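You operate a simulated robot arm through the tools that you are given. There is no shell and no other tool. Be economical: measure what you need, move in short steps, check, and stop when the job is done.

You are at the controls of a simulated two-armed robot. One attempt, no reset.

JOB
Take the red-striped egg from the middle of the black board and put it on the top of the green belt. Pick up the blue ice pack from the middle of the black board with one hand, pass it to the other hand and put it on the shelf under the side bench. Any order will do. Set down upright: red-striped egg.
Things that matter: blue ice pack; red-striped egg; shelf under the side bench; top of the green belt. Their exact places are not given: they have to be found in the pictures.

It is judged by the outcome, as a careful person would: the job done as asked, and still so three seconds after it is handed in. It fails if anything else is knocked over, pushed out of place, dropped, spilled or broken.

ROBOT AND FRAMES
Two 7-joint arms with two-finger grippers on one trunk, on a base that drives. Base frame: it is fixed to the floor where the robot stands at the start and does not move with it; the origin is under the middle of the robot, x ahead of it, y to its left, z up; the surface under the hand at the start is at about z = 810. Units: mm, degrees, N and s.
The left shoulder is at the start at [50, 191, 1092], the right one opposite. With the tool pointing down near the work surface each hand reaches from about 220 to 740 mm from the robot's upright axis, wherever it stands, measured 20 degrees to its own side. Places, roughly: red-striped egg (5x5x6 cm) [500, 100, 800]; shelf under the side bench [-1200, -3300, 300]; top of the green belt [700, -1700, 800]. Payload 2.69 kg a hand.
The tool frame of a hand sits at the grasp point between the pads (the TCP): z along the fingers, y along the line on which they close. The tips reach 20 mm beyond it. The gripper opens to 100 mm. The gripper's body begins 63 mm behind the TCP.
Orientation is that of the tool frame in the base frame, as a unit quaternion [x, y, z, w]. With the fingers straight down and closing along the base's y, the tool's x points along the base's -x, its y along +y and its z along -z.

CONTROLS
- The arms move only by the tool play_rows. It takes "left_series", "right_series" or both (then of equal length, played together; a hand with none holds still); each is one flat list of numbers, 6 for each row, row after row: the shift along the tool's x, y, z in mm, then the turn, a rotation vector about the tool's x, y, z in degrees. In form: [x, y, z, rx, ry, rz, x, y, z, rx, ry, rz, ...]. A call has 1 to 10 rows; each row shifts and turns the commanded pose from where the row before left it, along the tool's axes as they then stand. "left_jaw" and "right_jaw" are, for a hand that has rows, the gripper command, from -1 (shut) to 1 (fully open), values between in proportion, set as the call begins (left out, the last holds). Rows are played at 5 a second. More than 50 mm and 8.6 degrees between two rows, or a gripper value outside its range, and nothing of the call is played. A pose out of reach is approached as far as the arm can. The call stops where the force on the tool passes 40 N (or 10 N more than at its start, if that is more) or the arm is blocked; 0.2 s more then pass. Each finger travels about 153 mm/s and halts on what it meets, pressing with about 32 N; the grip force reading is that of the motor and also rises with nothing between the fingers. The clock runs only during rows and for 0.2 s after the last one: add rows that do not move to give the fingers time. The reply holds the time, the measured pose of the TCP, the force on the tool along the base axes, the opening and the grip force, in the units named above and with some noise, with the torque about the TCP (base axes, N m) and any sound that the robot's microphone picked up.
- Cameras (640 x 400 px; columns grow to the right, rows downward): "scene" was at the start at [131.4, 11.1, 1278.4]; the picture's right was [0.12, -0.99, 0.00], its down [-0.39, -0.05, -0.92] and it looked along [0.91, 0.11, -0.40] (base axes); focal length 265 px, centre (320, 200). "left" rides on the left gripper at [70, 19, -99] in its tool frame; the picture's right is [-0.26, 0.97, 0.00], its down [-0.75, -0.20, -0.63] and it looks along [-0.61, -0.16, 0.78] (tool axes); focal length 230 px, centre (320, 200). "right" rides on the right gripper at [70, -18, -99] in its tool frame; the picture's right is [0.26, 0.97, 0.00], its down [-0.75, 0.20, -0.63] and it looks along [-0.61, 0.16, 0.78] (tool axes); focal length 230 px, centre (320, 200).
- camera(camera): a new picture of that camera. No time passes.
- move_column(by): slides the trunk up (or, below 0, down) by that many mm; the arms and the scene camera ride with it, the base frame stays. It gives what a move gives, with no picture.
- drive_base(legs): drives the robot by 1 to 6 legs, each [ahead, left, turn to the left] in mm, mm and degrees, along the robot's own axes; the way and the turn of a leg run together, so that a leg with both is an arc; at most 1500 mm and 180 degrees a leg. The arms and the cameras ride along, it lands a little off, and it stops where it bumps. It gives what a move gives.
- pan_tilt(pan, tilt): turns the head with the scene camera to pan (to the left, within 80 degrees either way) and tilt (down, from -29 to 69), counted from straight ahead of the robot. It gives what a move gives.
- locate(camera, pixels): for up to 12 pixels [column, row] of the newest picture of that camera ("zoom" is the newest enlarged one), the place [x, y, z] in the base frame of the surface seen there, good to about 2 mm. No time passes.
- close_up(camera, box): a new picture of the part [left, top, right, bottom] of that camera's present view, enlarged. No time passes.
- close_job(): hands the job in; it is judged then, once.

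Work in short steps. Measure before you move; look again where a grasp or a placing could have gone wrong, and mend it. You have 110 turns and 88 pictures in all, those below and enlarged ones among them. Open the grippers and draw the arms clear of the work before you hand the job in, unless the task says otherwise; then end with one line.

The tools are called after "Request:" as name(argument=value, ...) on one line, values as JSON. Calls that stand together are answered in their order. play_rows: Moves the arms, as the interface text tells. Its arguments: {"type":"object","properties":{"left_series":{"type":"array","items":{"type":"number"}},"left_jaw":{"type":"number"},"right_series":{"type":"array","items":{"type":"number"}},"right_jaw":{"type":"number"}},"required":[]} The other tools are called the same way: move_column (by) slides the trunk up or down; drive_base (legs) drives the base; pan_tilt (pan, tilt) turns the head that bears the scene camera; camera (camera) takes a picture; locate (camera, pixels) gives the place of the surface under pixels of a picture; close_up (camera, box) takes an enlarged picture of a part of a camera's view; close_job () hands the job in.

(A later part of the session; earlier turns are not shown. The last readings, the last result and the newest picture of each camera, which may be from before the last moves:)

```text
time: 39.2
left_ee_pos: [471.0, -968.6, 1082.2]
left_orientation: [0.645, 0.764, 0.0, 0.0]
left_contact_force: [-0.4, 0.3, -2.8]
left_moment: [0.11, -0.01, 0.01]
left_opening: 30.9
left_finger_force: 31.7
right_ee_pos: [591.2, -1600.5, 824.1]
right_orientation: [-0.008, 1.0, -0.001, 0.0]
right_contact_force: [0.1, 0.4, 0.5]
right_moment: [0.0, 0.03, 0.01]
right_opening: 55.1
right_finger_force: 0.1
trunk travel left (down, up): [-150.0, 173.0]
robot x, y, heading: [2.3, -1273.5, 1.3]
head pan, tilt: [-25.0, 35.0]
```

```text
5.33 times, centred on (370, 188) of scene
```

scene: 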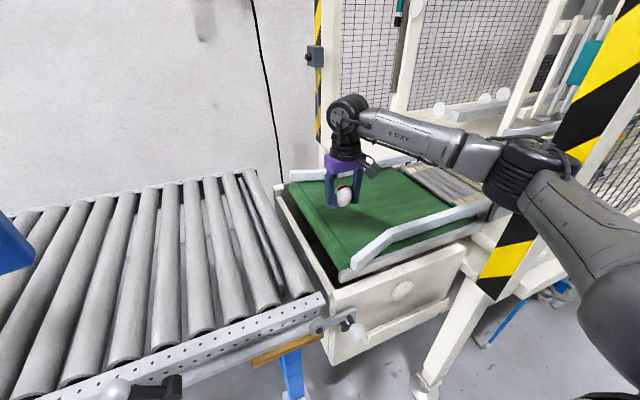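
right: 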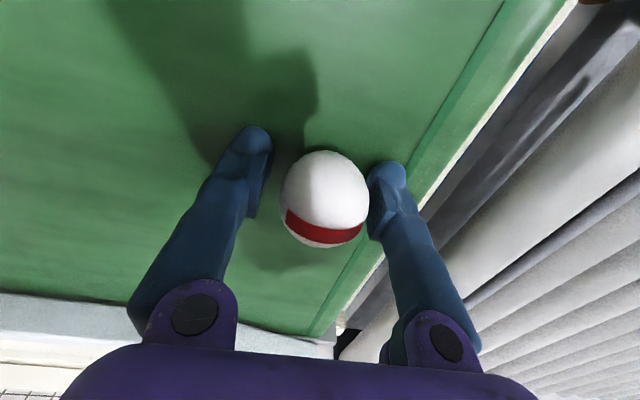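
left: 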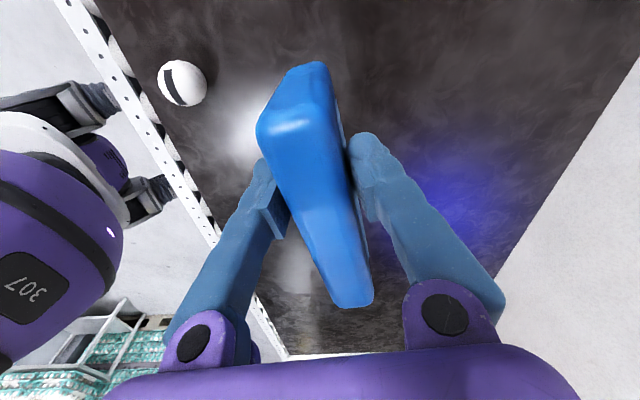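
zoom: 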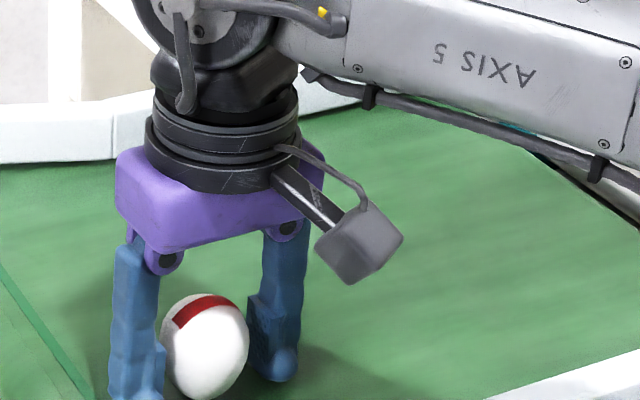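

The egg stands on the belt, close to the left-hand finger. I open fully and look again before lifting away.

Request:
play_rows(right_series=[0, 0, 0, 0, 0, 0, 0, 0, 0, 0, 0, 0, 0, 0, 0, 0, 0, 0], right_jaw=0.8)

Request:
close_up(camera="scene", box=[310, 150, 430, 225])

Request:
camera(camera="right")

```text
time: 40.0
left_ee_pos: [471.9, -968.5, 1083.5]
left_orientation: [0.645, 0.764, 0.0, 0.0]
left_contact_force: [0.8, 1.1, -3.4]
left_moment: [0.1, 0.01, -0.04]
left_opening: 31.2
left_finger_force: 31.7
right_ee_pos: [590.8, -1601.8, 823.5]
right_orientation: [-0.009, 1.0, 0.001, 0.001]
right_contact_force: [-0.4, -0.8, 0.6]
right_moment: [0.01, -0.03, 0.01]
right_opening: 90.1
right_finger_force: 0.1
trunk travel left (down, up): [-150.0, 173.0]
robot x, y, heading: [1.3, -1277.4, 1.3]
head pan, tilt: [-25.0, 35.0]
```

```text
5.33 times, centred on (370, 188) of scene
```

zoom: 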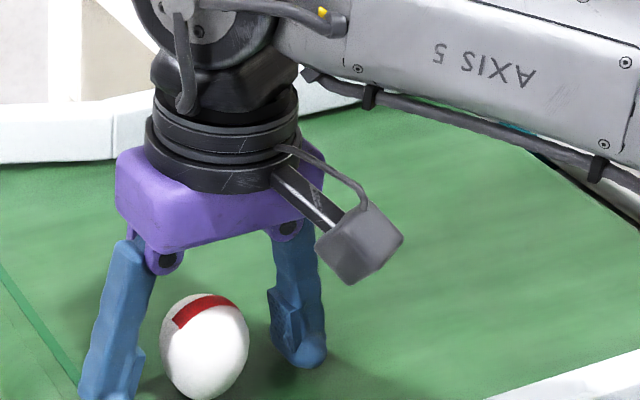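

```text
55 pictures are left
```

right: 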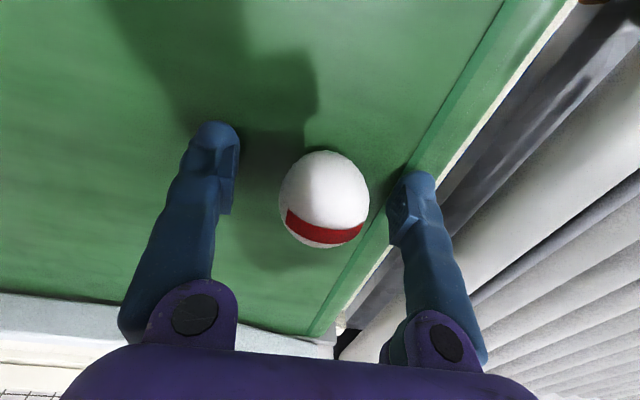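

The egg stands free and upright. I raise the right hand straight up, then back toward the front of the robot.

Request:
play_rows(right_series=[0, 0, -25, 0, 0, 0, 0, 0, -40, 0, 0, 0, 0, 0, -40, 0, 0, 0, 0, 0, -40, 0, 0, 0, 12, 30, -35, 0, 0, 0, 14, 45, 0, 0, 0, 0, 14, 45, 0, 0, 0, 0, 14, 45, 0, 0, 0, 0, 14, 45, 0, 0, 0, 0, 0, 0, 0, 0, 0, 0])

Request:
camera(camera="scene")

```text
time: 42.2
left_ee_pos: [471.2, -968.7, 1083.4]
left_orientation: [0.644, 0.765, -0.001, 0.0]
left_contact_force: [0.1, -0.3, -2.7]
left_moment: [0.1, 0.03, 0.02]
left_opening: 30.9
left_finger_force: 31.9
right_ee_pos: [519.6, -1391.7, 1003.3]
right_orientation: [-0.009, 1.0, 0.001, 0.0]
right_contact_force: [0.0, 0.1, -0.4]
right_moment: [0.01, -0.01, -0.01]
right_opening: 89.9
right_finger_force: 0.2
trunk travel left (down, up): [-150.0, 173.0]
robot x, y, heading: [-2.6, -1272.4, 1.2]
head pan, tilt: [-25.0, 35.0]
```

```text
54 pictures are left
```

scene: 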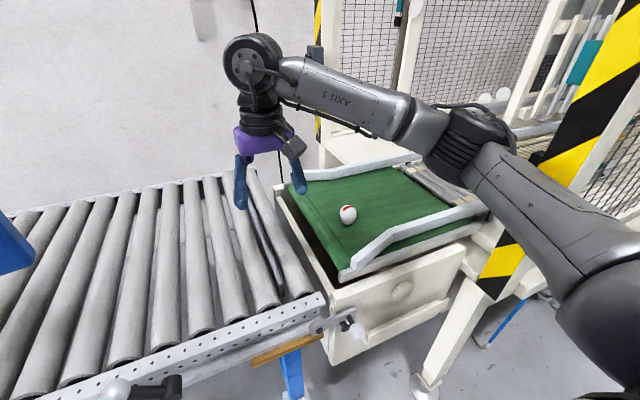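

The egg is placed on the belt. Now I back away from the conveyor, turn right to face down the lane, and look for the side bench.

Request:
drive_base(legs=[[-180, 0, 0], [0, 0, -91]])

Request:
pan_tilt(pan=-15, tilt=20)

Request:
camera(camera="scene")

```text
time: 47.6
left_ee_pos: [112.6, -1761.6, 1082.9]
left_orientation: [0.998, 0.064, -0.001, -0.001]
left_contact_force: [-0.8, 0.2, -3.2]
left_moment: [-0.01, -0.08, -0.02]
left_opening: 31.1
left_finger_force: 31.6
right_ee_pos: [-312.3, -1793.4, 1003.3]
right_orientation: [0.714, 0.7, 0.0, 0.0]
right_contact_force: [0.3, -0.2, -0.3]
right_moment: [-0.02, 0.01, 0.01]
right_opening: 90.1
right_finger_force: 0.1
trunk travel left (down, up): [-150.0, 173.0]
robot x, y, heading: [-172.9, -1279.5, -91.2]
head pan, tilt: [-25.0, 35.0]
```

```text
time: 48.4
left_ee_pos: [113.6, -1762.8, 1083.5]
left_orientation: [0.998, 0.065, 0.0, 0.0]
left_contact_force: [-0.6, -0.6, -3.8]
left_moment: [0.02, -0.11, 0.0]
left_opening: 31.1
left_finger_force: 32.4
right_ee_pos: [-312.1, -1793.0, 1003.1]
right_orientation: [0.714, 0.7, 0.0, -0.001]
right_contact_force: [0.4, 0.2, -0.1]
right_moment: [-0.01, 0.03, 0.03]
right_opening: 90.1
right_finger_force: 0.2
trunk travel left (down, up): [-150.0, 173.0]
robot x, y, heading: [-177.6, -1282.5, -91.0]
head pan, tilt: [-15.0, 20.0]
```

```text
53 pictures are left
```

scene: 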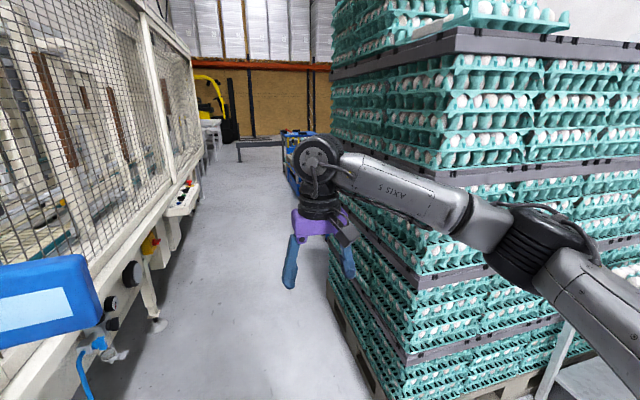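

I'll measure the lane limits: the machine's controls on the left, the pallet on the right and the blue item beyond it.

Request:
locate(camera="scene", pixels=[[128, 273], [190, 190], [158, 325], [330, 285], [375, 390], [290, 140], [300, 165], [355, 230], [255, 142], [85, 380], [420, 200], [560, 225]])

```text
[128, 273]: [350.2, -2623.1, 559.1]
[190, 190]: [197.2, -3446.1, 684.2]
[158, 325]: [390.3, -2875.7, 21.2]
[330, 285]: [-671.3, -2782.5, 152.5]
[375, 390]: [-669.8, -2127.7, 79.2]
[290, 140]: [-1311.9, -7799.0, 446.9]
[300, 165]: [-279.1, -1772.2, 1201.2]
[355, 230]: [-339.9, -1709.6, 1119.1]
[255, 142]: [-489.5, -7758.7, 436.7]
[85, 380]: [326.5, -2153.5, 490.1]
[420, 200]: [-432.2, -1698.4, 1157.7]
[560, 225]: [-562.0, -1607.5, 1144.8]
```

The lane runs from x≈−670 to x≈+200–330. I shift slightly left, drive 1000 mm ahead and look again.

Request:
drive_base(legs=[[200, 55, 1], [800, 0, 0]])

Request:
pan_tilt(pan=-25, tilt=30)

Request:
camera(camera="scene")

```text
time: 50.0
left_ee_pos: [163.7, -1924.7, 1083.0]
left_orientation: [0.998, 0.067, 0.006, -0.001]
left_contact_force: [-0.2, 0.2, -3.4]
left_moment: [0.04, -0.05, -0.02]
left_opening: 31.1
left_finger_force: 32.5
right_ee_pos: [-256.8, -1969.4, 1006.2]
right_orientation: [0.707, 0.707, -0.001, 0.003]
right_contact_force: [0.5, 0.7, -0.5]
right_moment: [0.01, -0.01, 0.01]
right_opening: 89.9
right_finger_force: 0.1
trunk travel left (down, up): [-150.0, 173.0]
robot x, y, heading: [-131.2, -1459.0, -90.0]
head pan, tilt: [-15.0, 20.0]
stopped in leg 1: the robot was blocked; the commanded pose is now the measured one
```

```text
time: 50.7
left_ee_pos: [163.0, -1924.7, 1084.2]
left_orientation: [0.998, 0.067, 0.006, -0.001]
left_contact_force: [0.2, 0.0, -3.9]
left_moment: [0.02, -0.11, -0.02]
left_opening: 31.1
left_finger_force: 31.7
right_ee_pos: [-257.3, -1969.0, 1006.7]
right_orientation: [0.706, 0.708, -0.001, 0.003]
right_contact_force: [-0.3, -0.5, -0.2]
right_moment: [-0.01, 0.01, 0.03]
right_opening: 90.0
right_finger_force: 0.1
trunk travel left (down, up): [-150.0, 173.0]
robot x, y, heading: [-132.5, -1461.8, -90.2]
head pan, tilt: [-25.0, 30.0]
```

```text
52 pictures are left
```

scene: 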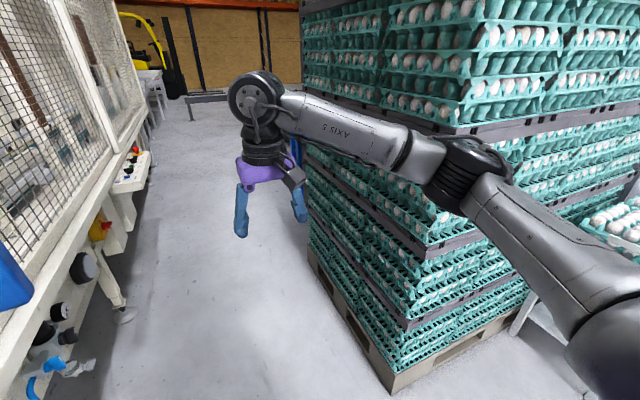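

The drive was blocked, probably by the left elbow at the striped post. I look left to check.

Request:
pan_tilt(pan=45, tilt=25)

Request:
camera(camera="scene")

```text
time: 52.1
left_ee_pos: [162.2, -1925.3, 1082.8]
left_orientation: [0.998, 0.068, 0.005, -0.001]
left_contact_force: [-1.2, -0.4, -3.3]
left_moment: [0.02, -0.08, 0.02]
left_opening: 31.1
left_finger_force: 31.6
right_ee_pos: [-257.4, -1969.6, 1007.9]
right_orientation: [0.706, 0.708, -0.001, 0.004]
right_contact_force: [0.2, 0.8, -0.4]
right_moment: [-0.04, -0.01, -0.01]
right_opening: 89.7
right_finger_force: 0.1
trunk travel left (down, up): [-150.0, 173.0]
robot x, y, heading: [-127.8, -1459.1, -89.9]
head pan, tilt: [45.0, 25.0]
```

```text
51 pictures are left
```

scene: 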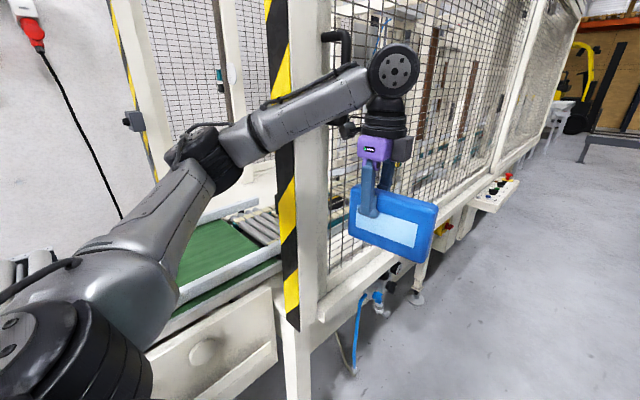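

The left forearm is against the post (measured touch at about (240,130)). I'll measure arm and post points to find a safe lane centre.

Request:
locate(camera="scene", pixels=[[195, 135], [185, 155], [210, 130], [235, 130], [262, 115], [285, 210], [275, 100], [340, 35], [320, 330], [100, 250], [290, 350], [170, 260]])

Request:
drive_base(legs=[[-200, 0, 0]])

```text
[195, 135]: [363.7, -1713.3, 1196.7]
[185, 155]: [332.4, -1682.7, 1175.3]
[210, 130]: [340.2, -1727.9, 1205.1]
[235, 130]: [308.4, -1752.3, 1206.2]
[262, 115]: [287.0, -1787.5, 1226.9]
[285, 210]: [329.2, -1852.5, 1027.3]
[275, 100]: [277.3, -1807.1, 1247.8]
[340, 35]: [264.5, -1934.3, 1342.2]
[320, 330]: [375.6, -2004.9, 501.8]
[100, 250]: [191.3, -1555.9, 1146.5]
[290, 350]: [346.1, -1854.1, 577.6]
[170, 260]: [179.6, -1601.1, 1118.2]
```

```text
time: 53.7
left_ee_pos: [164.7, -1728.4, 1078.6]
left_orientation: [0.998, 0.067, 0.005, -0.006]
left_contact_force: [0.7, 0.0, -3.4]
left_moment: [-0.02, -0.11, -0.01]
left_opening: 31.1
left_finger_force: 32.0
right_ee_pos: [-255.1, -1771.7, 1003.8]
right_orientation: [0.707, 0.707, 0.001, 0.001]
right_contact_force: [0.4, 0.0, -0.1]
right_moment: [-0.02, -0.01, -0.03]
right_opening: 90.0
right_finger_force: 0.0
trunk travel left (down, up): [-150.0, 173.0]
robot x, y, heading: [-126.6, -1253.4, -89.9]
head pan, tilt: [45.0, 25.0]
```

I backed off. The left elbow sticks out ~490 mm, so I tuck the left hand inward and forward to narrow the robot.

Request:
play_rows(left_series=[-45, 14, 0, 0, 0, 0, -45, 14, 0, 0, 0, 0, -45, 14, 0, 0, 0, 0, -45, 14, 0, 0, 0, 0, 0, 0, 0, 0, 0, 0])

Request:
camera(camera="scene")

```text
time: 54.9
left_ee_pos: [-8.1, -1807.5, 1075.0]
left_orientation: [0.998, 0.067, 0.005, -0.007]
left_contact_force: [-0.1, 0.8, -2.8]
left_moment: [0.05, -0.07, 0.05]
left_opening: 31.3
left_finger_force: 31.7
right_ee_pos: [-254.3, -1770.9, 1002.3]
right_orientation: [0.707, 0.708, 0.001, 0.0]
right_contact_force: [0.1, 0.6, -0.4]
right_moment: [0.01, 0.02, 0.02]
right_opening: 90.1
right_finger_force: 0.1
trunk travel left (down, up): [-150.0, 173.0]
robot x, y, heading: [-126.1, -1256.8, -89.6]
head pan, tilt: [45.0, 25.0]
```

```text
50 pictures are left
```

scene: 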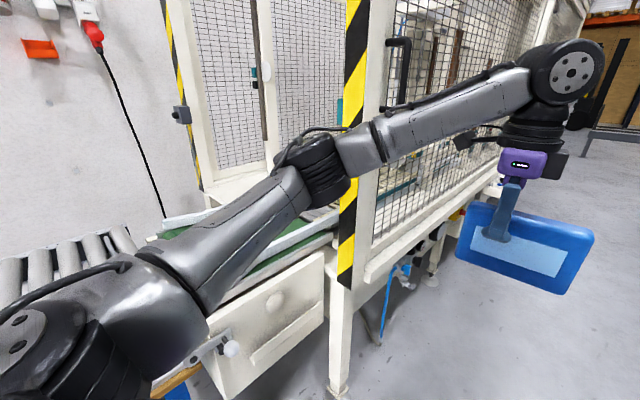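

The elbow is more inward now; I measure how far it sticks out.

Request:
locate(camera="scene", pixels=[[315, 140], [300, 150], [290, 160], [340, 180], [270, 200], [365, 135], [475, 205], [590, 235], [570, 292], [465, 260]])

```text
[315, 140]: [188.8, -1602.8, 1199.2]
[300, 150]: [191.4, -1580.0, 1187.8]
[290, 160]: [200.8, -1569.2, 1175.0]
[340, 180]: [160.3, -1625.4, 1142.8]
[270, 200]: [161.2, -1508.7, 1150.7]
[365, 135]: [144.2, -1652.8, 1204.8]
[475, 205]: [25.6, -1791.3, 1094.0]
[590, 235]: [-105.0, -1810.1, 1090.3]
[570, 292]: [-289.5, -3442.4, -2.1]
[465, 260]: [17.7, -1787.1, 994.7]
```

The left elbow is now only about 330 mm out. I re-centre to x≈−160 and go ahead down the lane in steps.

Request:
drive_base(legs=[[0, -35, 0], [700, 0, 0]])

Request:
pan_tilt(pan=-30, tilt=30)

Request:
camera(camera="scene")

```text
time: 59.3
left_ee_pos: [-33.8, -2499.8, 1075.5]
left_orientation: [0.997, 0.071, 0.006, -0.007]
left_contact_force: [0.3, 1.1, -4.8]
left_moment: [0.0, -0.11, 0.0]
left_opening: 31.1
left_finger_force: 31.6
right_ee_pos: [-280.9, -2466.8, 1003.1]
right_orientation: [0.703, 0.711, 0.001, -0.001]
right_contact_force: [1.3, -0.7, -0.1]
right_moment: [0.03, -0.01, -0.01]
right_opening: 89.8
right_finger_force: 0.0
trunk travel left (down, up): [-150.0, 173.0]
robot x, y, heading: [-160.4, -1950.5, -89.5]
head pan, tilt: [45.0, 25.0]
```

```text
time: 60.8
left_ee_pos: [-34.0, -2498.7, 1076.1]
left_orientation: [0.997, 0.072, 0.005, -0.006]
left_contact_force: [-0.1, -0.5, -3.7]
left_moment: [0.04, -0.09, 0.01]
left_opening: 31.2
left_finger_force: 31.9
right_ee_pos: [-281.3, -2465.6, 1002.2]
right_orientation: [0.703, 0.711, 0.0, 0.0]
right_contact_force: [0.1, 0.2, -0.2]
right_moment: [-0.01, -0.03, 0.0]
right_opening: 89.9
right_finger_force: 0.2
trunk travel left (down, up): [-150.0, 173.0]
robot x, y, heading: [-167.4, -1951.9, -89.0]
head pan, tilt: [-30.0, 30.0]
```

```text
49 pictures are left
```

scene: 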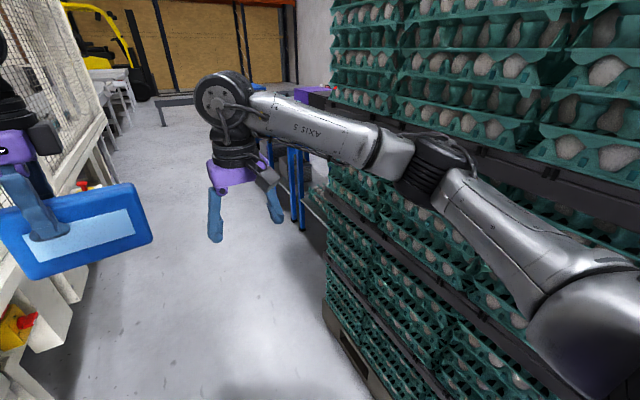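

A blue-legged bench shows behind the pallet near (300,190). I check it and the lane ahead, then continue.

Request:
locate(camera="scene", pixels=[[300, 185], [297, 228], [300, 165], [315, 92], [328, 305], [320, 230], [85, 185], [25, 315], [345, 100], [430, 165], [470, 165]])

Request:
close_up(camera="scene", box=[240, 70, 350, 240])

```text
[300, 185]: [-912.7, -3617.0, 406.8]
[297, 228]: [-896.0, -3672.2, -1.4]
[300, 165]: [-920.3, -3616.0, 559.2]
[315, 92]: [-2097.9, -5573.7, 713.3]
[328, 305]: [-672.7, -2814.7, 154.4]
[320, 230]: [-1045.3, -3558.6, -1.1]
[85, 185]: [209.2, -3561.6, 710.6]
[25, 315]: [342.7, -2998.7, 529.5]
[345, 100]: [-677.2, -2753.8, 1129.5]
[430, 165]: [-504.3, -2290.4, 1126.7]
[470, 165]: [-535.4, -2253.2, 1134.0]
```

```text
2.35 times, centred on (295, 155) of scene
```

zoom: 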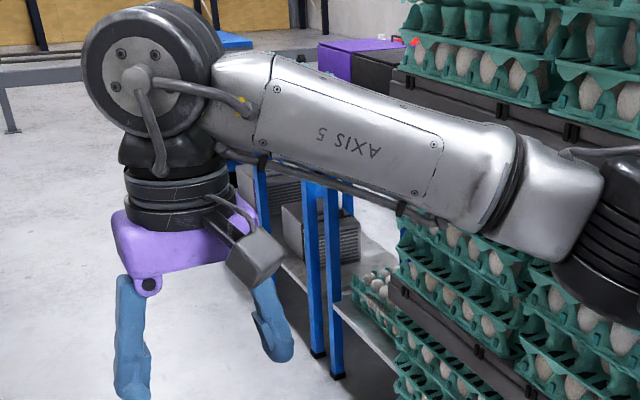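

The bench's front legs are at x≈−910 around y≈−3617, just past the pallet's end at y≈−2815. I continue 750 mm ahead and look right.

Request:
drive_base(legs=[[750, 0, 0]])

Request:
pan_tilt(pan=-55, tilt=35)

Request:
camera(camera="scene")

```text
time: 64.9
left_ee_pos: [-25.3, -3254.2, 1075.1]
left_orientation: [0.997, 0.072, 0.005, -0.007]
left_contact_force: [0.7, 0.4, -3.8]
left_moment: [0.02, -0.11, -0.01]
left_opening: 31.1
left_finger_force: 31.8
right_ee_pos: [-272.4, -3221.6, 1003.4]
right_orientation: [0.703, 0.711, 0.001, -0.001]
right_contact_force: [-0.9, 0.0, 0.2]
right_moment: [0.04, -0.04, 0.01]
right_opening: 90.0
right_finger_force: 0.1
trunk travel left (down, up): [-150.0, 173.0]
robot x, y, heading: [-151.9, -2700.9, -89.1]
head pan, tilt: [-30.0, 30.0]
```

```text
time: 65.8
left_ee_pos: [-24.8, -3254.0, 1075.9]
left_orientation: [0.997, 0.072, 0.005, -0.005]
left_contact_force: [0.4, 0.4, -3.9]
left_moment: [0.0, -0.09, -0.02]
left_opening: 31.2
left_finger_force: 31.9
right_ee_pos: [-272.4, -3221.5, 1004.1]
right_orientation: [0.703, 0.711, 0.001, 0.0]
right_contact_force: [0.6, -0.4, 0.1]
right_moment: [-0.01, 0.01, -0.03]
right_opening: 90.2
right_finger_force: 0.0
trunk travel left (down, up): [-150.0, 173.0]
robot x, y, heading: [-151.9, -2705.3, -89.2]
head pan, tilt: [-55.0, 35.0]
```

```text
47 pictures are left
```

scene: 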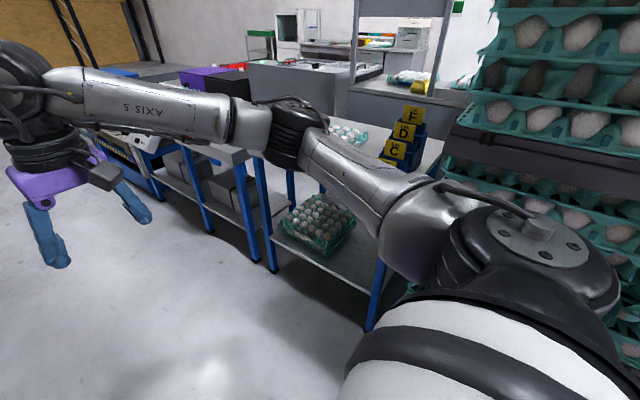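

I see a bench with a lower shelf holding egg trays. I'll measure the shelf, bench top and legs.

Request:
locate(camera="scene", pixels=[[345, 265], [320, 245], [350, 235], [310, 220], [375, 290], [268, 225], [290, 250], [262, 180], [430, 150], [360, 135], [420, 115], [245, 200]])

Request:
close_up(camera="scene", box=[230, 90, 450, 330])

```text
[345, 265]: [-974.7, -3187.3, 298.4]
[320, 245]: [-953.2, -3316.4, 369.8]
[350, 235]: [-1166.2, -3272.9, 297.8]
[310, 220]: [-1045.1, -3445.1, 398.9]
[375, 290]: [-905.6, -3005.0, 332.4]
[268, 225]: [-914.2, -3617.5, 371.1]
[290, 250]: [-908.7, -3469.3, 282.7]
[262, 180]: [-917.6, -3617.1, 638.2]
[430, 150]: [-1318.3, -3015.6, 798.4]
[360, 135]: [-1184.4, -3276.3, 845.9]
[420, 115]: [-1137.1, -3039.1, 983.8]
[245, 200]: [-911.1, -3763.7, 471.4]
```

```text
1.67 times, centred on (340, 210) of scene
```

zoom: 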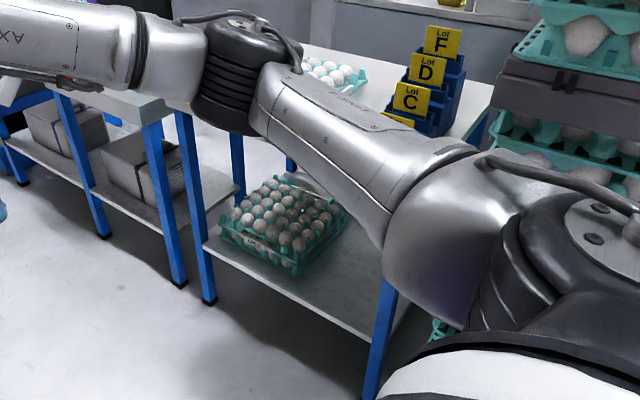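

Shelf top is z≈298, bench top z≈798, and the free shelf area is near (−1000,−3160). I'll do the hand-over here in the open lane: yaw the left hand so the pack's free end points back-right, and yaw the right hand to point at it.

Request:
play_rows(left_series=[0, 0, 0, 0, 0, 7.5, 0, 0, 0, 0, 0, 7.5, 0, 0, 0, 0, 0, 7.5, 0, 0, 0, 0, 0, 7.5, 0, 0, 0, 0, 0, 7.5, 0, 0, 0, 0, 0, 7.5, 0, 0, 0, 0, 0, 7.5, 0, 0, 0, 0, 0, 0], right_series=[10, -4, -5, 0, 0, -7.5, 10, -4, -5, 0, 0, -7.5, 10, -4, -5, 0, 0, -7.5, 10, -4, -5, 0, 0, -7.5, 10, -4, -5, 0, 0, -7.5, 10, -4, -5, 0, 0, -7.5, 0, 0, -5, 0, -7.5, 0, 0, 0, -5, 0, -7.5, 0], right_jaw=1)

Request:
pan_tilt(pan=0, tilt=25)

Request:
camera(camera="scene")

```text
time: 67.6
left_ee_pos: [-25.8, -3254.0, 1075.7]
left_orientation: [0.926, -0.378, 0.002, -0.007]
left_contact_force: [-0.1, 0.3, -3.4]
left_moment: [-0.06, -0.05, 0.0]
left_opening: 31.0
left_finger_force: 31.9
right_ee_pos: [-314.8, -3172.6, 1043.8]
right_orientation: [0.374, 0.918, -0.048, 0.122]
right_contact_force: [-0.1, 0.9, 0.7]
right_moment: [-0.03, 0.05, -0.03]
right_opening: 99.9
right_finger_force: 0.1
trunk travel left (down, up): [-150.0, 173.0]
robot x, y, heading: [-153.3, -2701.2, -89.2]
head pan, tilt: [-55.0, 35.0]
```

```text
time: 68.8
left_ee_pos: [-25.1, -3253.9, 1075.4]
left_orientation: [0.926, -0.377, 0.001, -0.009]
left_contact_force: [1.1, -0.5, -3.8]
left_moment: [-0.03, -0.09, -0.01]
left_opening: 31.3
left_finger_force: 32.2
right_ee_pos: [-314.7, -3172.1, 1041.8]
right_orientation: [0.375, 0.918, -0.048, 0.12]
right_contact_force: [-0.4, -0.7, -0.2]
right_moment: [0.01, 0.01, -0.01]
right_opening: 100.2
right_finger_force: 0.0
trunk travel left (down, up): [-150.0, 173.0]
robot x, y, heading: [-149.4, -2701.6, -89.3]
head pan, tilt: [0.0, 25.0]
```

```text
45 pictures are left
```

scene: 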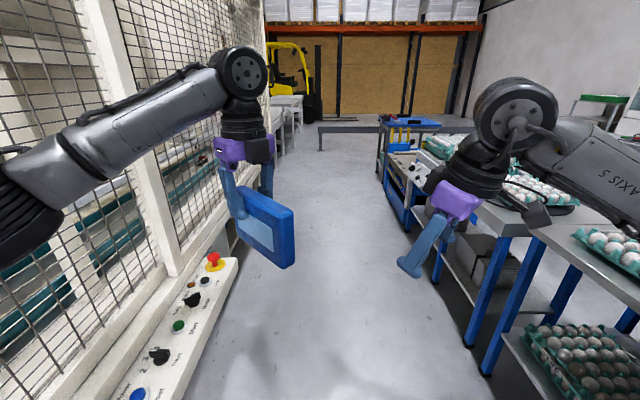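

The pack's free end points toward the right hand. I finish the right hand's pitch to 45° and bring the pack slightly inward.

Request:
play_rows(left_series=[-15.7, 7, 0, 0, 0, 0, -15.7, 7, 0, 0, 0, 0, -15.7, 7, 0, 0, 0, 0, -15.7, 7, 0, 0, 0, 0, 0, 0, 0, 0, 0, 0], right_series=[0, 0, -5, 0, -7.5, 0, 0, 0, -5, 0, -7.5, 0, 0, 0, -5, 0, -7.5, 0, 0, 0, -5, 0, -7.5, 0, 0, 0, 0, 0, 0, 0])

Request:
camera(camera="scene")

Request:
camera(camera="right")

```text
time: 70.0
left_ee_pos: [-89.9, -3228.9, 1075.7]
left_orientation: [0.926, -0.377, 0.001, -0.008]
left_contact_force: [0.2, 0.2, -3.6]
left_moment: [-0.1, -0.05, 0.0]
left_opening: 31.0
left_finger_force: 32.4
right_ee_pos: [-320.4, -3166.4, 1061.1]
right_orientation: [0.349, 0.855, -0.145, 0.354]
right_contact_force: [0.2, 1.0, -0.3]
right_moment: [-0.02, -0.05, 0.02]
right_opening: 99.9
right_finger_force: 0.1
trunk travel left (down, up): [-150.0, 173.0]
robot x, y, heading: [-150.9, -2703.0, -89.2]
head pan, tilt: [0.0, 25.0]
```

```text
44 pictures are left
```

scene: 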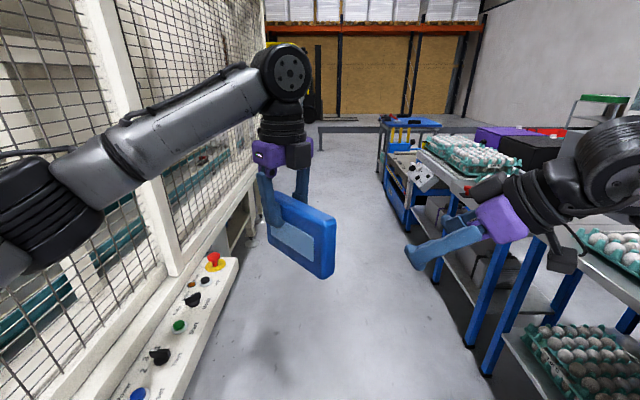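

```text
43 pictures are left
```

right: 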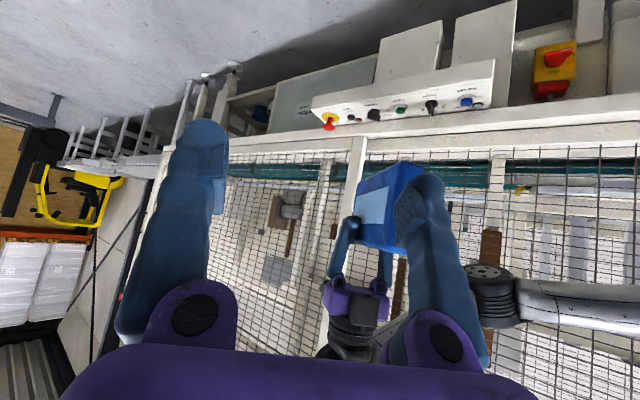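

I measure the pack's corners in the scene view, near end at (300–335, 215–278).

Request:
close_up(camera="scene", box=[235, 160, 355, 290])

Request:
locate(camera="scene", pixels=[[332, 216], [315, 225], [330, 272], [314, 270], [300, 210], [280, 195], [272, 240], [295, 265], [325, 245], [306, 240], [275, 215]])

```text
3.08 times, centred on (295, 225) of scene
```

zoom: 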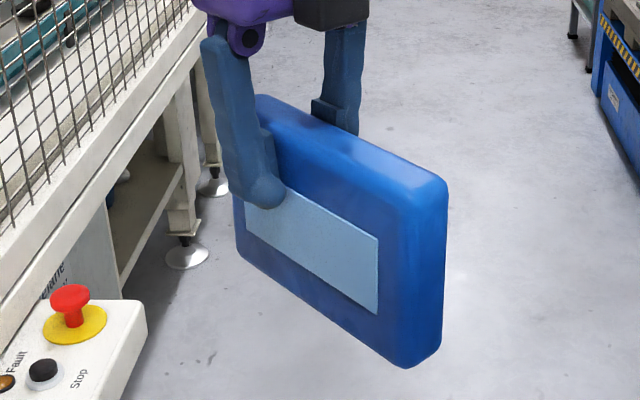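

```text
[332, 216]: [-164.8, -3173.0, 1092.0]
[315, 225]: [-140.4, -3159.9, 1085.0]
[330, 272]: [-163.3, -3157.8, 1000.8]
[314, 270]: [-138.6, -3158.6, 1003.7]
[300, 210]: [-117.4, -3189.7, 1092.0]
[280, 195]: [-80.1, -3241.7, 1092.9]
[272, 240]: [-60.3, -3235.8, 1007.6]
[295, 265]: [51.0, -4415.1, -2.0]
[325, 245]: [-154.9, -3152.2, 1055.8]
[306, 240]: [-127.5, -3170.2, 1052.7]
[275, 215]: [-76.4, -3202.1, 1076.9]
```

The pack hangs level, top at z=1093, near end about (−160,−3160). I move the right hand to a pre-grasp point 100 mm back along its pointing axis from the target (−138.5,−3181,1063).

Request:
play_rows(right_series=[-25.1, 29.1, -0.5, 0, 0, 0, -25.1, 29.1, -0.5, 0, 0, 0, -25.1, 29.1, -0.5, 0, 0, 0, -25.1, 29.1, -0.5, 0, 0, 0, 0, 0, 0, 0, 0, 0])

Request:
camera(camera="scene")

Request:
camera(camera="right")

```text
time: 71.2
left_ee_pos: [-89.5, -3229.8, 1074.9]
left_orientation: [0.926, -0.378, 0.002, -0.007]
left_contact_force: [-0.6, 0.1, -3.0]
left_moment: [-0.09, -0.05, 0.02]
left_opening: 31.2
left_finger_force: 31.9
right_ee_pos: [-188.4, -3134.2, 1131.1]
right_orientation: [0.35, 0.855, -0.144, 0.354]
right_contact_force: [-0.1, 0.3, 0.6]
right_moment: [-0.01, -0.02, -0.04]
right_opening: 100.0
right_finger_force: 0.0
trunk travel left (down, up): [-150.0, 173.0]
robot x, y, heading: [-153.0, -2707.0, -89.4]
head pan, tilt: [0.0, 25.0]
```

```text
41 pictures are left
```

scene: 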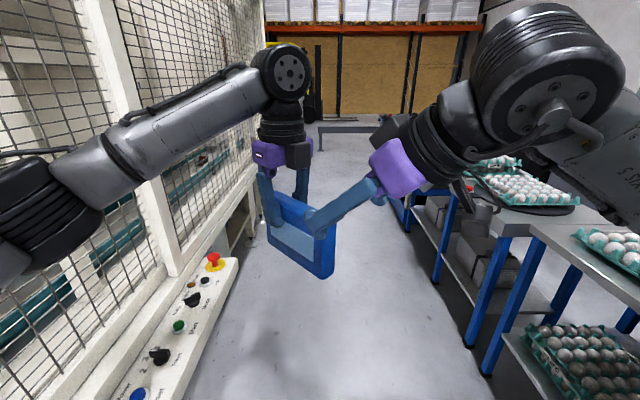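

```text
40 pictures are left
```

right: 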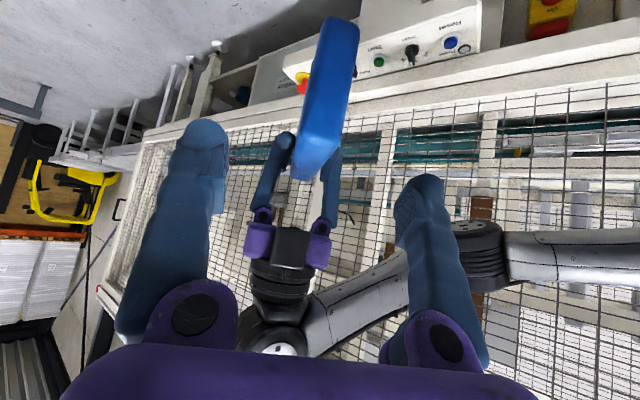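

The pack is centred between the right fingers. I advance 96 mm along the tool axis.

Request:
play_rows(right_series=[0, 0.7, 30, 0, 0, 0, 0, 0.7, 30, 0, 0, 0, 0, 0, 24, 0, 0, 0, 0, 0, 12, 0, 0, 0, 0, 0, 0, 0, 0, 0])

Request:
camera(camera="right")

Request:
close_up(camera="scene", box=[220, 100, 460, 300])

```text
time: 72.4
left_ee_pos: [-89.7, -3229.7, 1075.3]
left_orientation: [0.926, -0.377, 0.002, -0.008]
left_contact_force: [0.4, -0.2, -3.2]
left_moment: [-0.05, -0.09, 0.0]
left_opening: 31.1
left_finger_force: 32.3
right_ee_pos: [-138.8, -3179.0, 1064.8]
right_orientation: [0.35, 0.856, -0.144, 0.353]
right_contact_force: [0.2, -0.5, -0.2]
right_moment: [0.02, -0.01, -0.01]
right_opening: 99.9
right_finger_force: 0.1
trunk travel left (down, up): [-150.0, 173.0]
robot x, y, heading: [-149.5, -2704.5, -89.3]
head pan, tilt: [0.0, 25.0]
```

```text
39 pictures are left
```

right: 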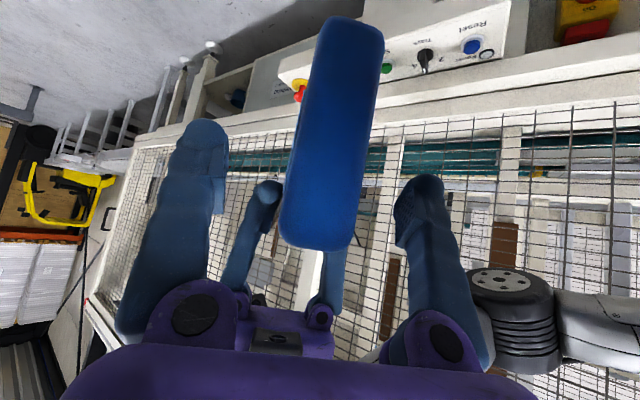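

```text
2.00 times, centred on (340, 200) of scene
```

zoom: 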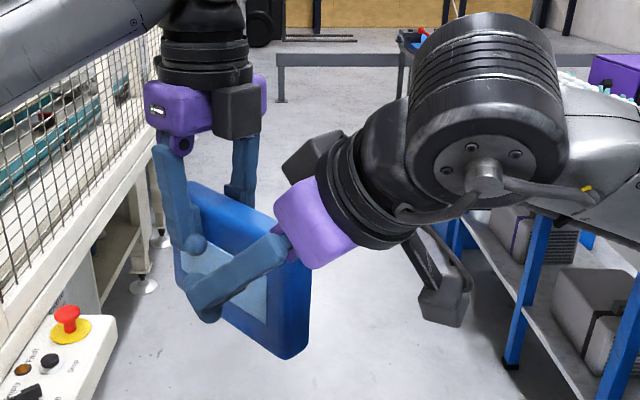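

The pack's corner sits between the right fingers with clearance from the left hand. I close the right gripper while the left keeps holding.

Request:
play_rows(right_series=[0, 0, 0, 0, 0, 0, 0, 0, 0, 0, 0, 0, 0, 0, 0, 0, 0, 0, 0, 0, 0, 0, 0, 0], right_jaw=-1)

Request:
camera(camera="right")

```text
time: 73.4
left_ee_pos: [-90.0, -3230.3, 1076.1]
left_orientation: [0.926, -0.377, 0.001, -0.008]
left_contact_force: [4.0, 8.7, -1.0]
left_moment: [0.13, 0.02, -0.25]
left_opening: 31.1
left_finger_force: 31.5
right_ee_pos: [-138.9, -3180.1, 1064.0]
right_orientation: [0.35, 0.855, -0.145, 0.354]
right_contact_force: [-4.5, -9.1, 0.3]
right_moment: [0.05, 0.01, -0.38]
right_opening: 31.3
right_finger_force: 32.2
trunk travel left (down, up): [-150.0, 173.0]
robot x, y, heading: [-152.3, -2701.4, -89.3]
head pan, tilt: [0.0, 25.0]
```

```text
37 pictures are left
```

right: 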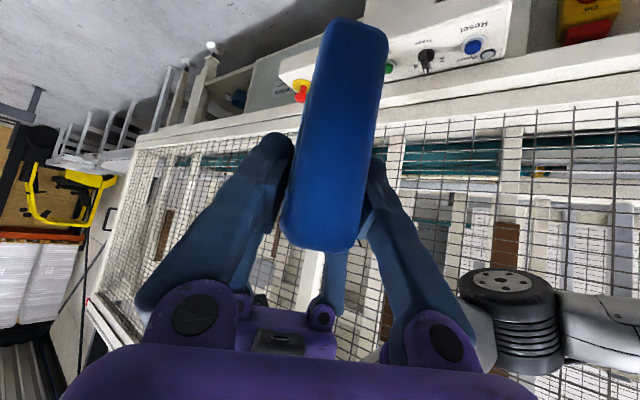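

Both hands hold it. I release with the left hand and lift the left hand straight up in a following call.

Request:
play_rows(left_series=[0, 0, 0, 0, 0, 0, 0, 0, 0, 0, 0, 0, 0, 0, 0, 0, 0, 0], left_jaw=1)

Request:
play_rows(left_series=[0, 0, -20, 0, 0, 0, 0, 0, -30, 0, 0, 0, 0, 0, -30, 0, 0, 0, 20, 0, -10, 0, 0, 0, 30, 0, 0, 0, 0, 0, 0, 0, 0, 0, 0, 0])

Request:
camera(camera="scene")

```text
time: 74.2
left_ee_pos: [-89.8, -3229.4, 1076.7]
left_orientation: [0.926, -0.377, 0.002, -0.007]
left_contact_force: [-0.2, -0.4, -0.4]
left_moment: [0.01, -0.03, 0.05]
left_opening: 100.2
left_finger_force: 0.0
right_ee_pos: [-138.1, -3179.6, 1064.5]
right_orientation: [0.349, 0.856, -0.143, 0.354]
right_contact_force: [-0.2, 0.2, -0.6]
right_moment: [0.14, 0.1, -0.03]
right_opening: 31.2
right_finger_force: 32.0
trunk travel left (down, up): [-150.0, 173.0]
robot x, y, heading: [-153.0, -2702.8, -89.7]
head pan, tilt: [0.0, 25.0]
```

```text
time: 75.6
left_ee_pos: [-55.9, -3265.4, 1165.7]
left_orientation: [0.926, -0.377, 0.002, -0.008]
left_contact_force: [-0.6, -0.6, -0.3]
left_moment: [-0.01, 0.02, -0.02]
left_opening: 99.8
left_finger_force: 0.1
right_ee_pos: [-139.5, -3178.9, 1064.4]
right_orientation: [0.349, 0.856, -0.144, 0.354]
right_contact_force: [-0.3, -0.1, 0.1]
right_moment: [0.1, 0.11, 0.01]
right_opening: 31.3
right_finger_force: 31.3
trunk travel left (down, up): [-150.0, 173.0]
robot x, y, heading: [-149.4, -2703.0, -89.3]
head pan, tilt: [0.0, 25.0]
```

```text
36 pictures are left
```

scene: 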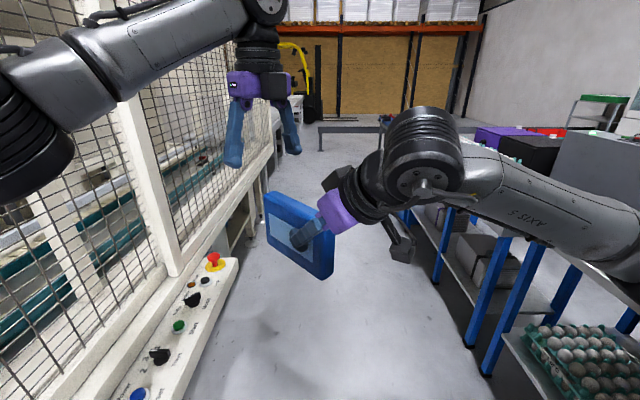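

The pack is now in the right hand. I yaw the right hand so it points straight ahead (rotation about the vertical), then shift it to the robot's right; the left hand retracts a little.

Request:
play_rows(right_series=[0, 0, 0, 5.3, 0, 5.3, 0, 0, 0, 5.3, 0, 5.3, 0, 0, 0, 5.3, 0, 5.3, 0, 0, 0, 5.3, 0, 5.3, 0, 0, 0, 5.3, 0, 5.3, 0, 0, 0, 5.3, 0, 5.3, 8.3, -40, -8.3, 0, 0, 0, 8.3, -40, -8.3, 0, 0, 0, 8.3, -40, -8.3, 0, 0, 0, 8.3, -40, -8.3, 0, 0, 0], left_series=[0, 0, -8, 0, 0, 0, 0, 0, -8, 0, 0, 0, 0, 0, -8, 0, 0, 0, 0, 0, -8, 0, 0, 0, 0, 0, 0, 0, 0, 0, 0, 0, 0, 0, 0, 0, 0, 0, 0, 0, 0, 0, 0, 0, 0, 0, 0, 0, 0, 0, 0, 0, 0, 0, 0, 0, 0, 0, 0, 0])

Request:
camera(camera="scene")

```text
time: 77.8
left_ee_pos: [-56.9, -3265.0, 1197.3]
left_orientation: [0.926, -0.377, 0.002, -0.008]
left_contact_force: [0.1, -0.4, 0.8]
left_moment: [0.01, 0.01, 0.01]
left_opening: 99.8
left_finger_force: 0.0
right_ee_pos: [-300.3, -3131.6, 1065.3]
right_orientation: [0.65, 0.657, -0.268, 0.272]
right_contact_force: [-0.6, -0.2, -0.3]
right_moment: [0.16, 0.0, 0.01]
right_opening: 30.9
right_finger_force: 32.4
trunk travel left (down, up): [-150.0, 173.0]
robot x, y, heading: [-154.0, -2703.8, -89.5]
head pan, tilt: [0.0, 25.0]
```

```text
35 pictures are left
```

scene: 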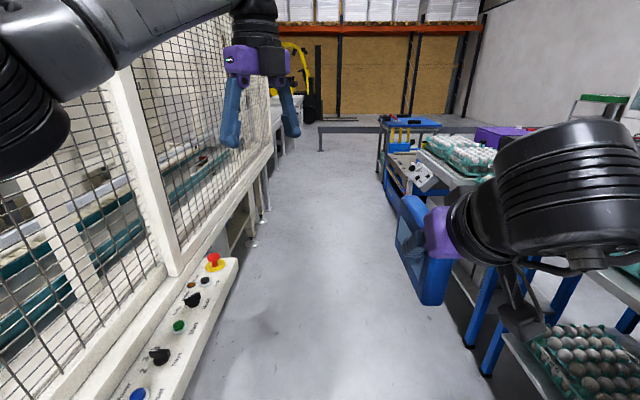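

The pack is carried steadily. I drive ahead past the pallet and slightly right, to about (−250,−3380), before turning to face the bench.

Request:
drive_base(legs=[[350, 0, 0], [330, -90, 0]])

Request:
pan_tilt(pan=-60, tilt=30)

Request:
camera(camera="scene")

```text
time: 81.9
left_ee_pos: [-144.0, -3935.3, 1196.2]
left_orientation: [0.924, -0.381, 0.002, -0.007]
left_contact_force: [-0.4, -0.3, -1.1]
left_moment: [0.03, 0.01, 0.01]
left_opening: 100.1
left_finger_force: 0.1
right_ee_pos: [-387.7, -3799.2, 1066.9]
right_orientation: [0.653, 0.654, -0.27, 0.271]
right_contact_force: [-0.6, 0.5, -2.9]
right_moment: [0.17, -0.01, 0.02]
right_opening: 31.0
right_finger_force: 31.7
trunk travel left (down, up): [-150.0, 173.0]
robot x, y, heading: [-235.7, -3368.1, -89.8]
head pan, tilt: [0.0, 25.0]
```

```text
time: 83.2
left_ee_pos: [-144.9, -3934.9, 1196.1]
left_orientation: [0.925, -0.381, 0.002, -0.008]
left_contact_force: [-0.8, 0.5, -1.0]
left_moment: [0.02, -0.03, 0.02]
left_opening: 100.2
left_finger_force: 0.2
right_ee_pos: [-387.8, -3799.3, 1065.6]
right_orientation: [0.653, 0.654, -0.269, 0.27]
right_contact_force: [-0.1, -0.5, -3.4]
right_moment: [0.17, 0.01, 0.01]
right_opening: 30.8
right_finger_force: 31.7
trunk travel left (down, up): [-150.0, 173.0]
robot x, y, heading: [-235.5, -3369.1, -89.5]
head pan, tilt: [-60.0, 30.0]
```

```text
34 pictures are left
```

scene: 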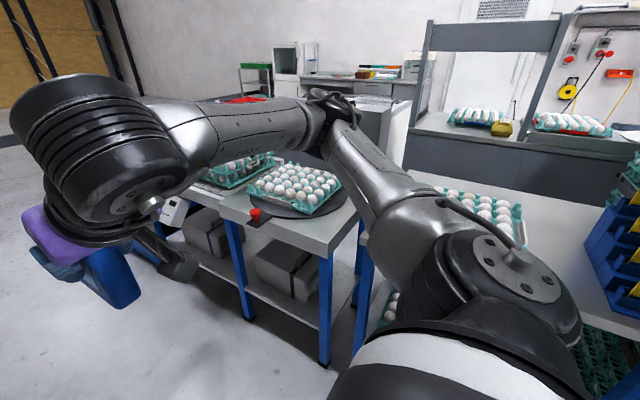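

Clearances for the turn look sufficient (about 670 mm to the bench, 700 mm to the pallet corner). I turn right 90° to face the bench.

Request:
drive_base(legs=[[0, 0, -90]])

Request:
pan_tilt(pan=-15, tilt=45)

Request:
camera(camera="scene")

```text
time: 87.4
left_ee_pos: [-798.5, -3469.2, 1196.5]
left_orientation: [-0.389, 0.921, -0.007, 0.004]
left_contact_force: [-0.3, 0.1, 0.3]
left_moment: [0.0, 0.0, 0.01]
left_opening: 99.9
left_finger_force: 0.0
right_ee_pos: [-666.3, -3223.6, 1065.5]
right_orientation: [0.924, 0.005, -0.383, 0.001]
right_contact_force: [-0.6, -0.4, -2.7]
right_moment: [-0.01, -0.13, 0.02]
right_opening: 31.1
right_finger_force: 31.6
trunk travel left (down, up): [-150.0, 173.0]
robot x, y, heading: [-237.9, -3370.9, -179.4]
head pan, tilt: [-60.0, 30.0]
```

```text
time: 88.5
left_ee_pos: [-799.1, -3469.4, 1197.7]
left_orientation: [-0.389, 0.921, -0.007, 0.004]
left_contact_force: [-0.5, 0.3, 0.0]
left_moment: [0.02, -0.04, 0.01]
left_opening: 100.0
left_finger_force: 0.1
right_ee_pos: [-666.4, -3223.9, 1065.9]
right_orientation: [0.924, 0.006, -0.381, 0.002]
right_contact_force: [-1.3, -0.8, -3.9]
right_moment: [0.0, -0.11, -0.01]
right_opening: 31.2
right_finger_force: 32.3
trunk travel left (down, up): [-150.0, 173.0]
robot x, y, heading: [-235.4, -3375.8, -179.1]
head pan, tilt: [-15.0, 45.0]
```

```text
33 pictures are left
```

scene: 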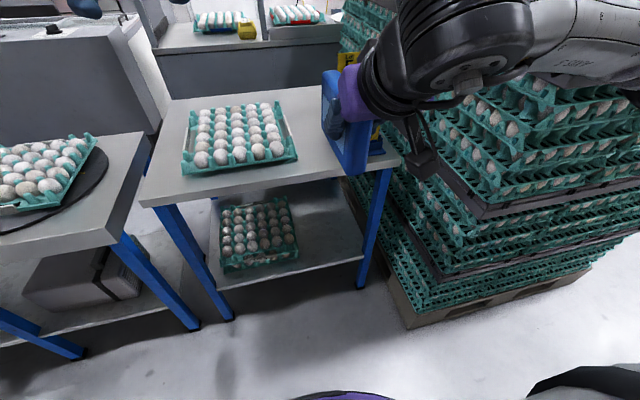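

The bench and shelf are in view: a tray at (260,235), with free shelf at about (325,235). I measure that free area.

Request:
locate(camera="scene", pixels=[[325, 235], [300, 250], [345, 250], [320, 262], [297, 255], [292, 205], [310, 210], [372, 230], [330, 195], [360, 245], [300, 175], [390, 162]])

Request:
close_up(camera="scene", box=[190, 140, 410, 320])

```text
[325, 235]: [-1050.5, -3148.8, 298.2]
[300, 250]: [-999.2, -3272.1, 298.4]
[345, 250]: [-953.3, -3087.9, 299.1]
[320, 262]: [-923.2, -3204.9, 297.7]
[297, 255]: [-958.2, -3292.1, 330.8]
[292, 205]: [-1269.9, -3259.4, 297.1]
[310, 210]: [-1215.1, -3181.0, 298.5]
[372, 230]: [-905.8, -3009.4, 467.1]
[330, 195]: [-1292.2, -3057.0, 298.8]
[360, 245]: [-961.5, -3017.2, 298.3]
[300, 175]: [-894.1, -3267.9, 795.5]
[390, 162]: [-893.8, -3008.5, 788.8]
```

```text
2.22 times, centred on (300, 230) of scene
```

zoom: 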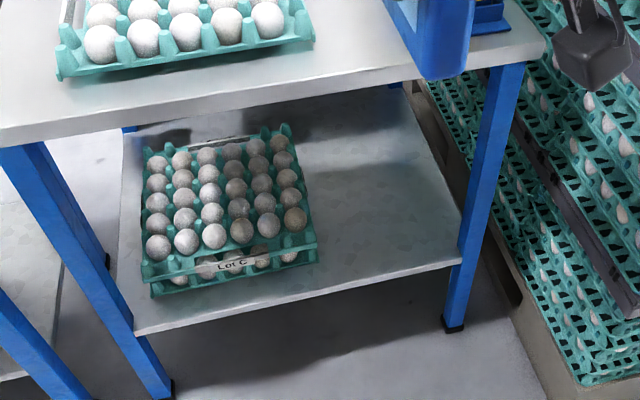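

The free shelf area spans y −3280 to −3020, and I target (−960,−3160). I lower the trunk first, then move the right hand down in front of the bench.

Request:
move_column(by=-145)

Request:
play_rows(right_series=[24.6, -10, 24.8, 0, 0, 0, 24.6, -10, 24.8, 0, 0, 0, 24.6, -10, 24.8, 0, 0, 0, 24.6, -10, 24.8, 0, 0, 0, 24.6, -10, 24.8, 0, 0, 0, 24.6, -10, 24.8, 0, 0, 0, 0, 0, 0, 0, 0, 0])

Request:
camera(camera="scene")

```text
time: 90.2
left_ee_pos: [-799.4, -3468.5, 1052.1]
left_orientation: [-0.389, 0.921, -0.007, 0.004]
left_contact_force: [-0.4, 0.0, 0.3]
left_moment: [0.03, 0.03, 0.01]
left_opening: 100.1
left_finger_force: 0.1
right_ee_pos: [-665.5, -3224.4, 920.6]
right_orientation: [0.924, 0.005, -0.383, 0.002]
right_contact_force: [0.3, 0.1, -3.8]
right_moment: [0.0, -0.16, 0.03]
right_opening: 31.2
right_finger_force: 32.2
trunk travel left (down, up): [-5.0, 318.0]
robot x, y, heading: [-236.2, -3371.7, -178.9]
head pan, tilt: [-15.0, 45.0]
```

```text
time: 91.8
left_ee_pos: [-798.6, -3470.2, 1052.2]
left_orientation: [-0.389, 0.921, -0.007, 0.004]
left_contact_force: [0.0, -0.6, -0.7]
left_moment: [-0.01, -0.02, 0.02]
left_opening: 100.0
left_finger_force: 0.0
right_ee_pos: [-668.2, -3164.5, 709.6]
right_orientation: [0.924, 0.006, -0.382, 0.002]
right_contact_force: [0.6, 0.1, -3.5]
right_moment: [0.02, -0.17, 0.02]
right_opening: 31.2
right_finger_force: 32.1
trunk travel left (down, up): [-5.0, 318.0]
robot x, y, heading: [-233.0, -3372.0, -179.3]
head pan, tilt: [-15.0, 45.0]
```

```text
31 pictures are left
```

scene: 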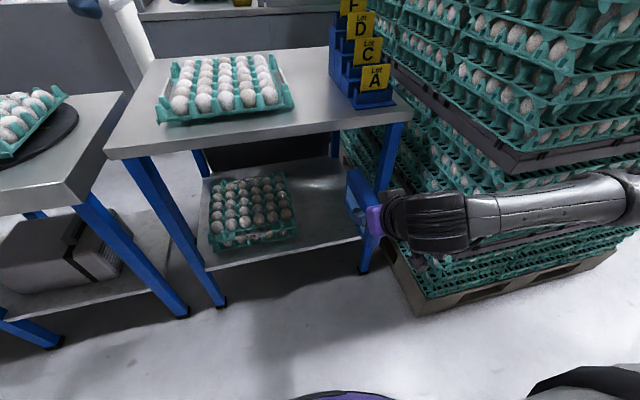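

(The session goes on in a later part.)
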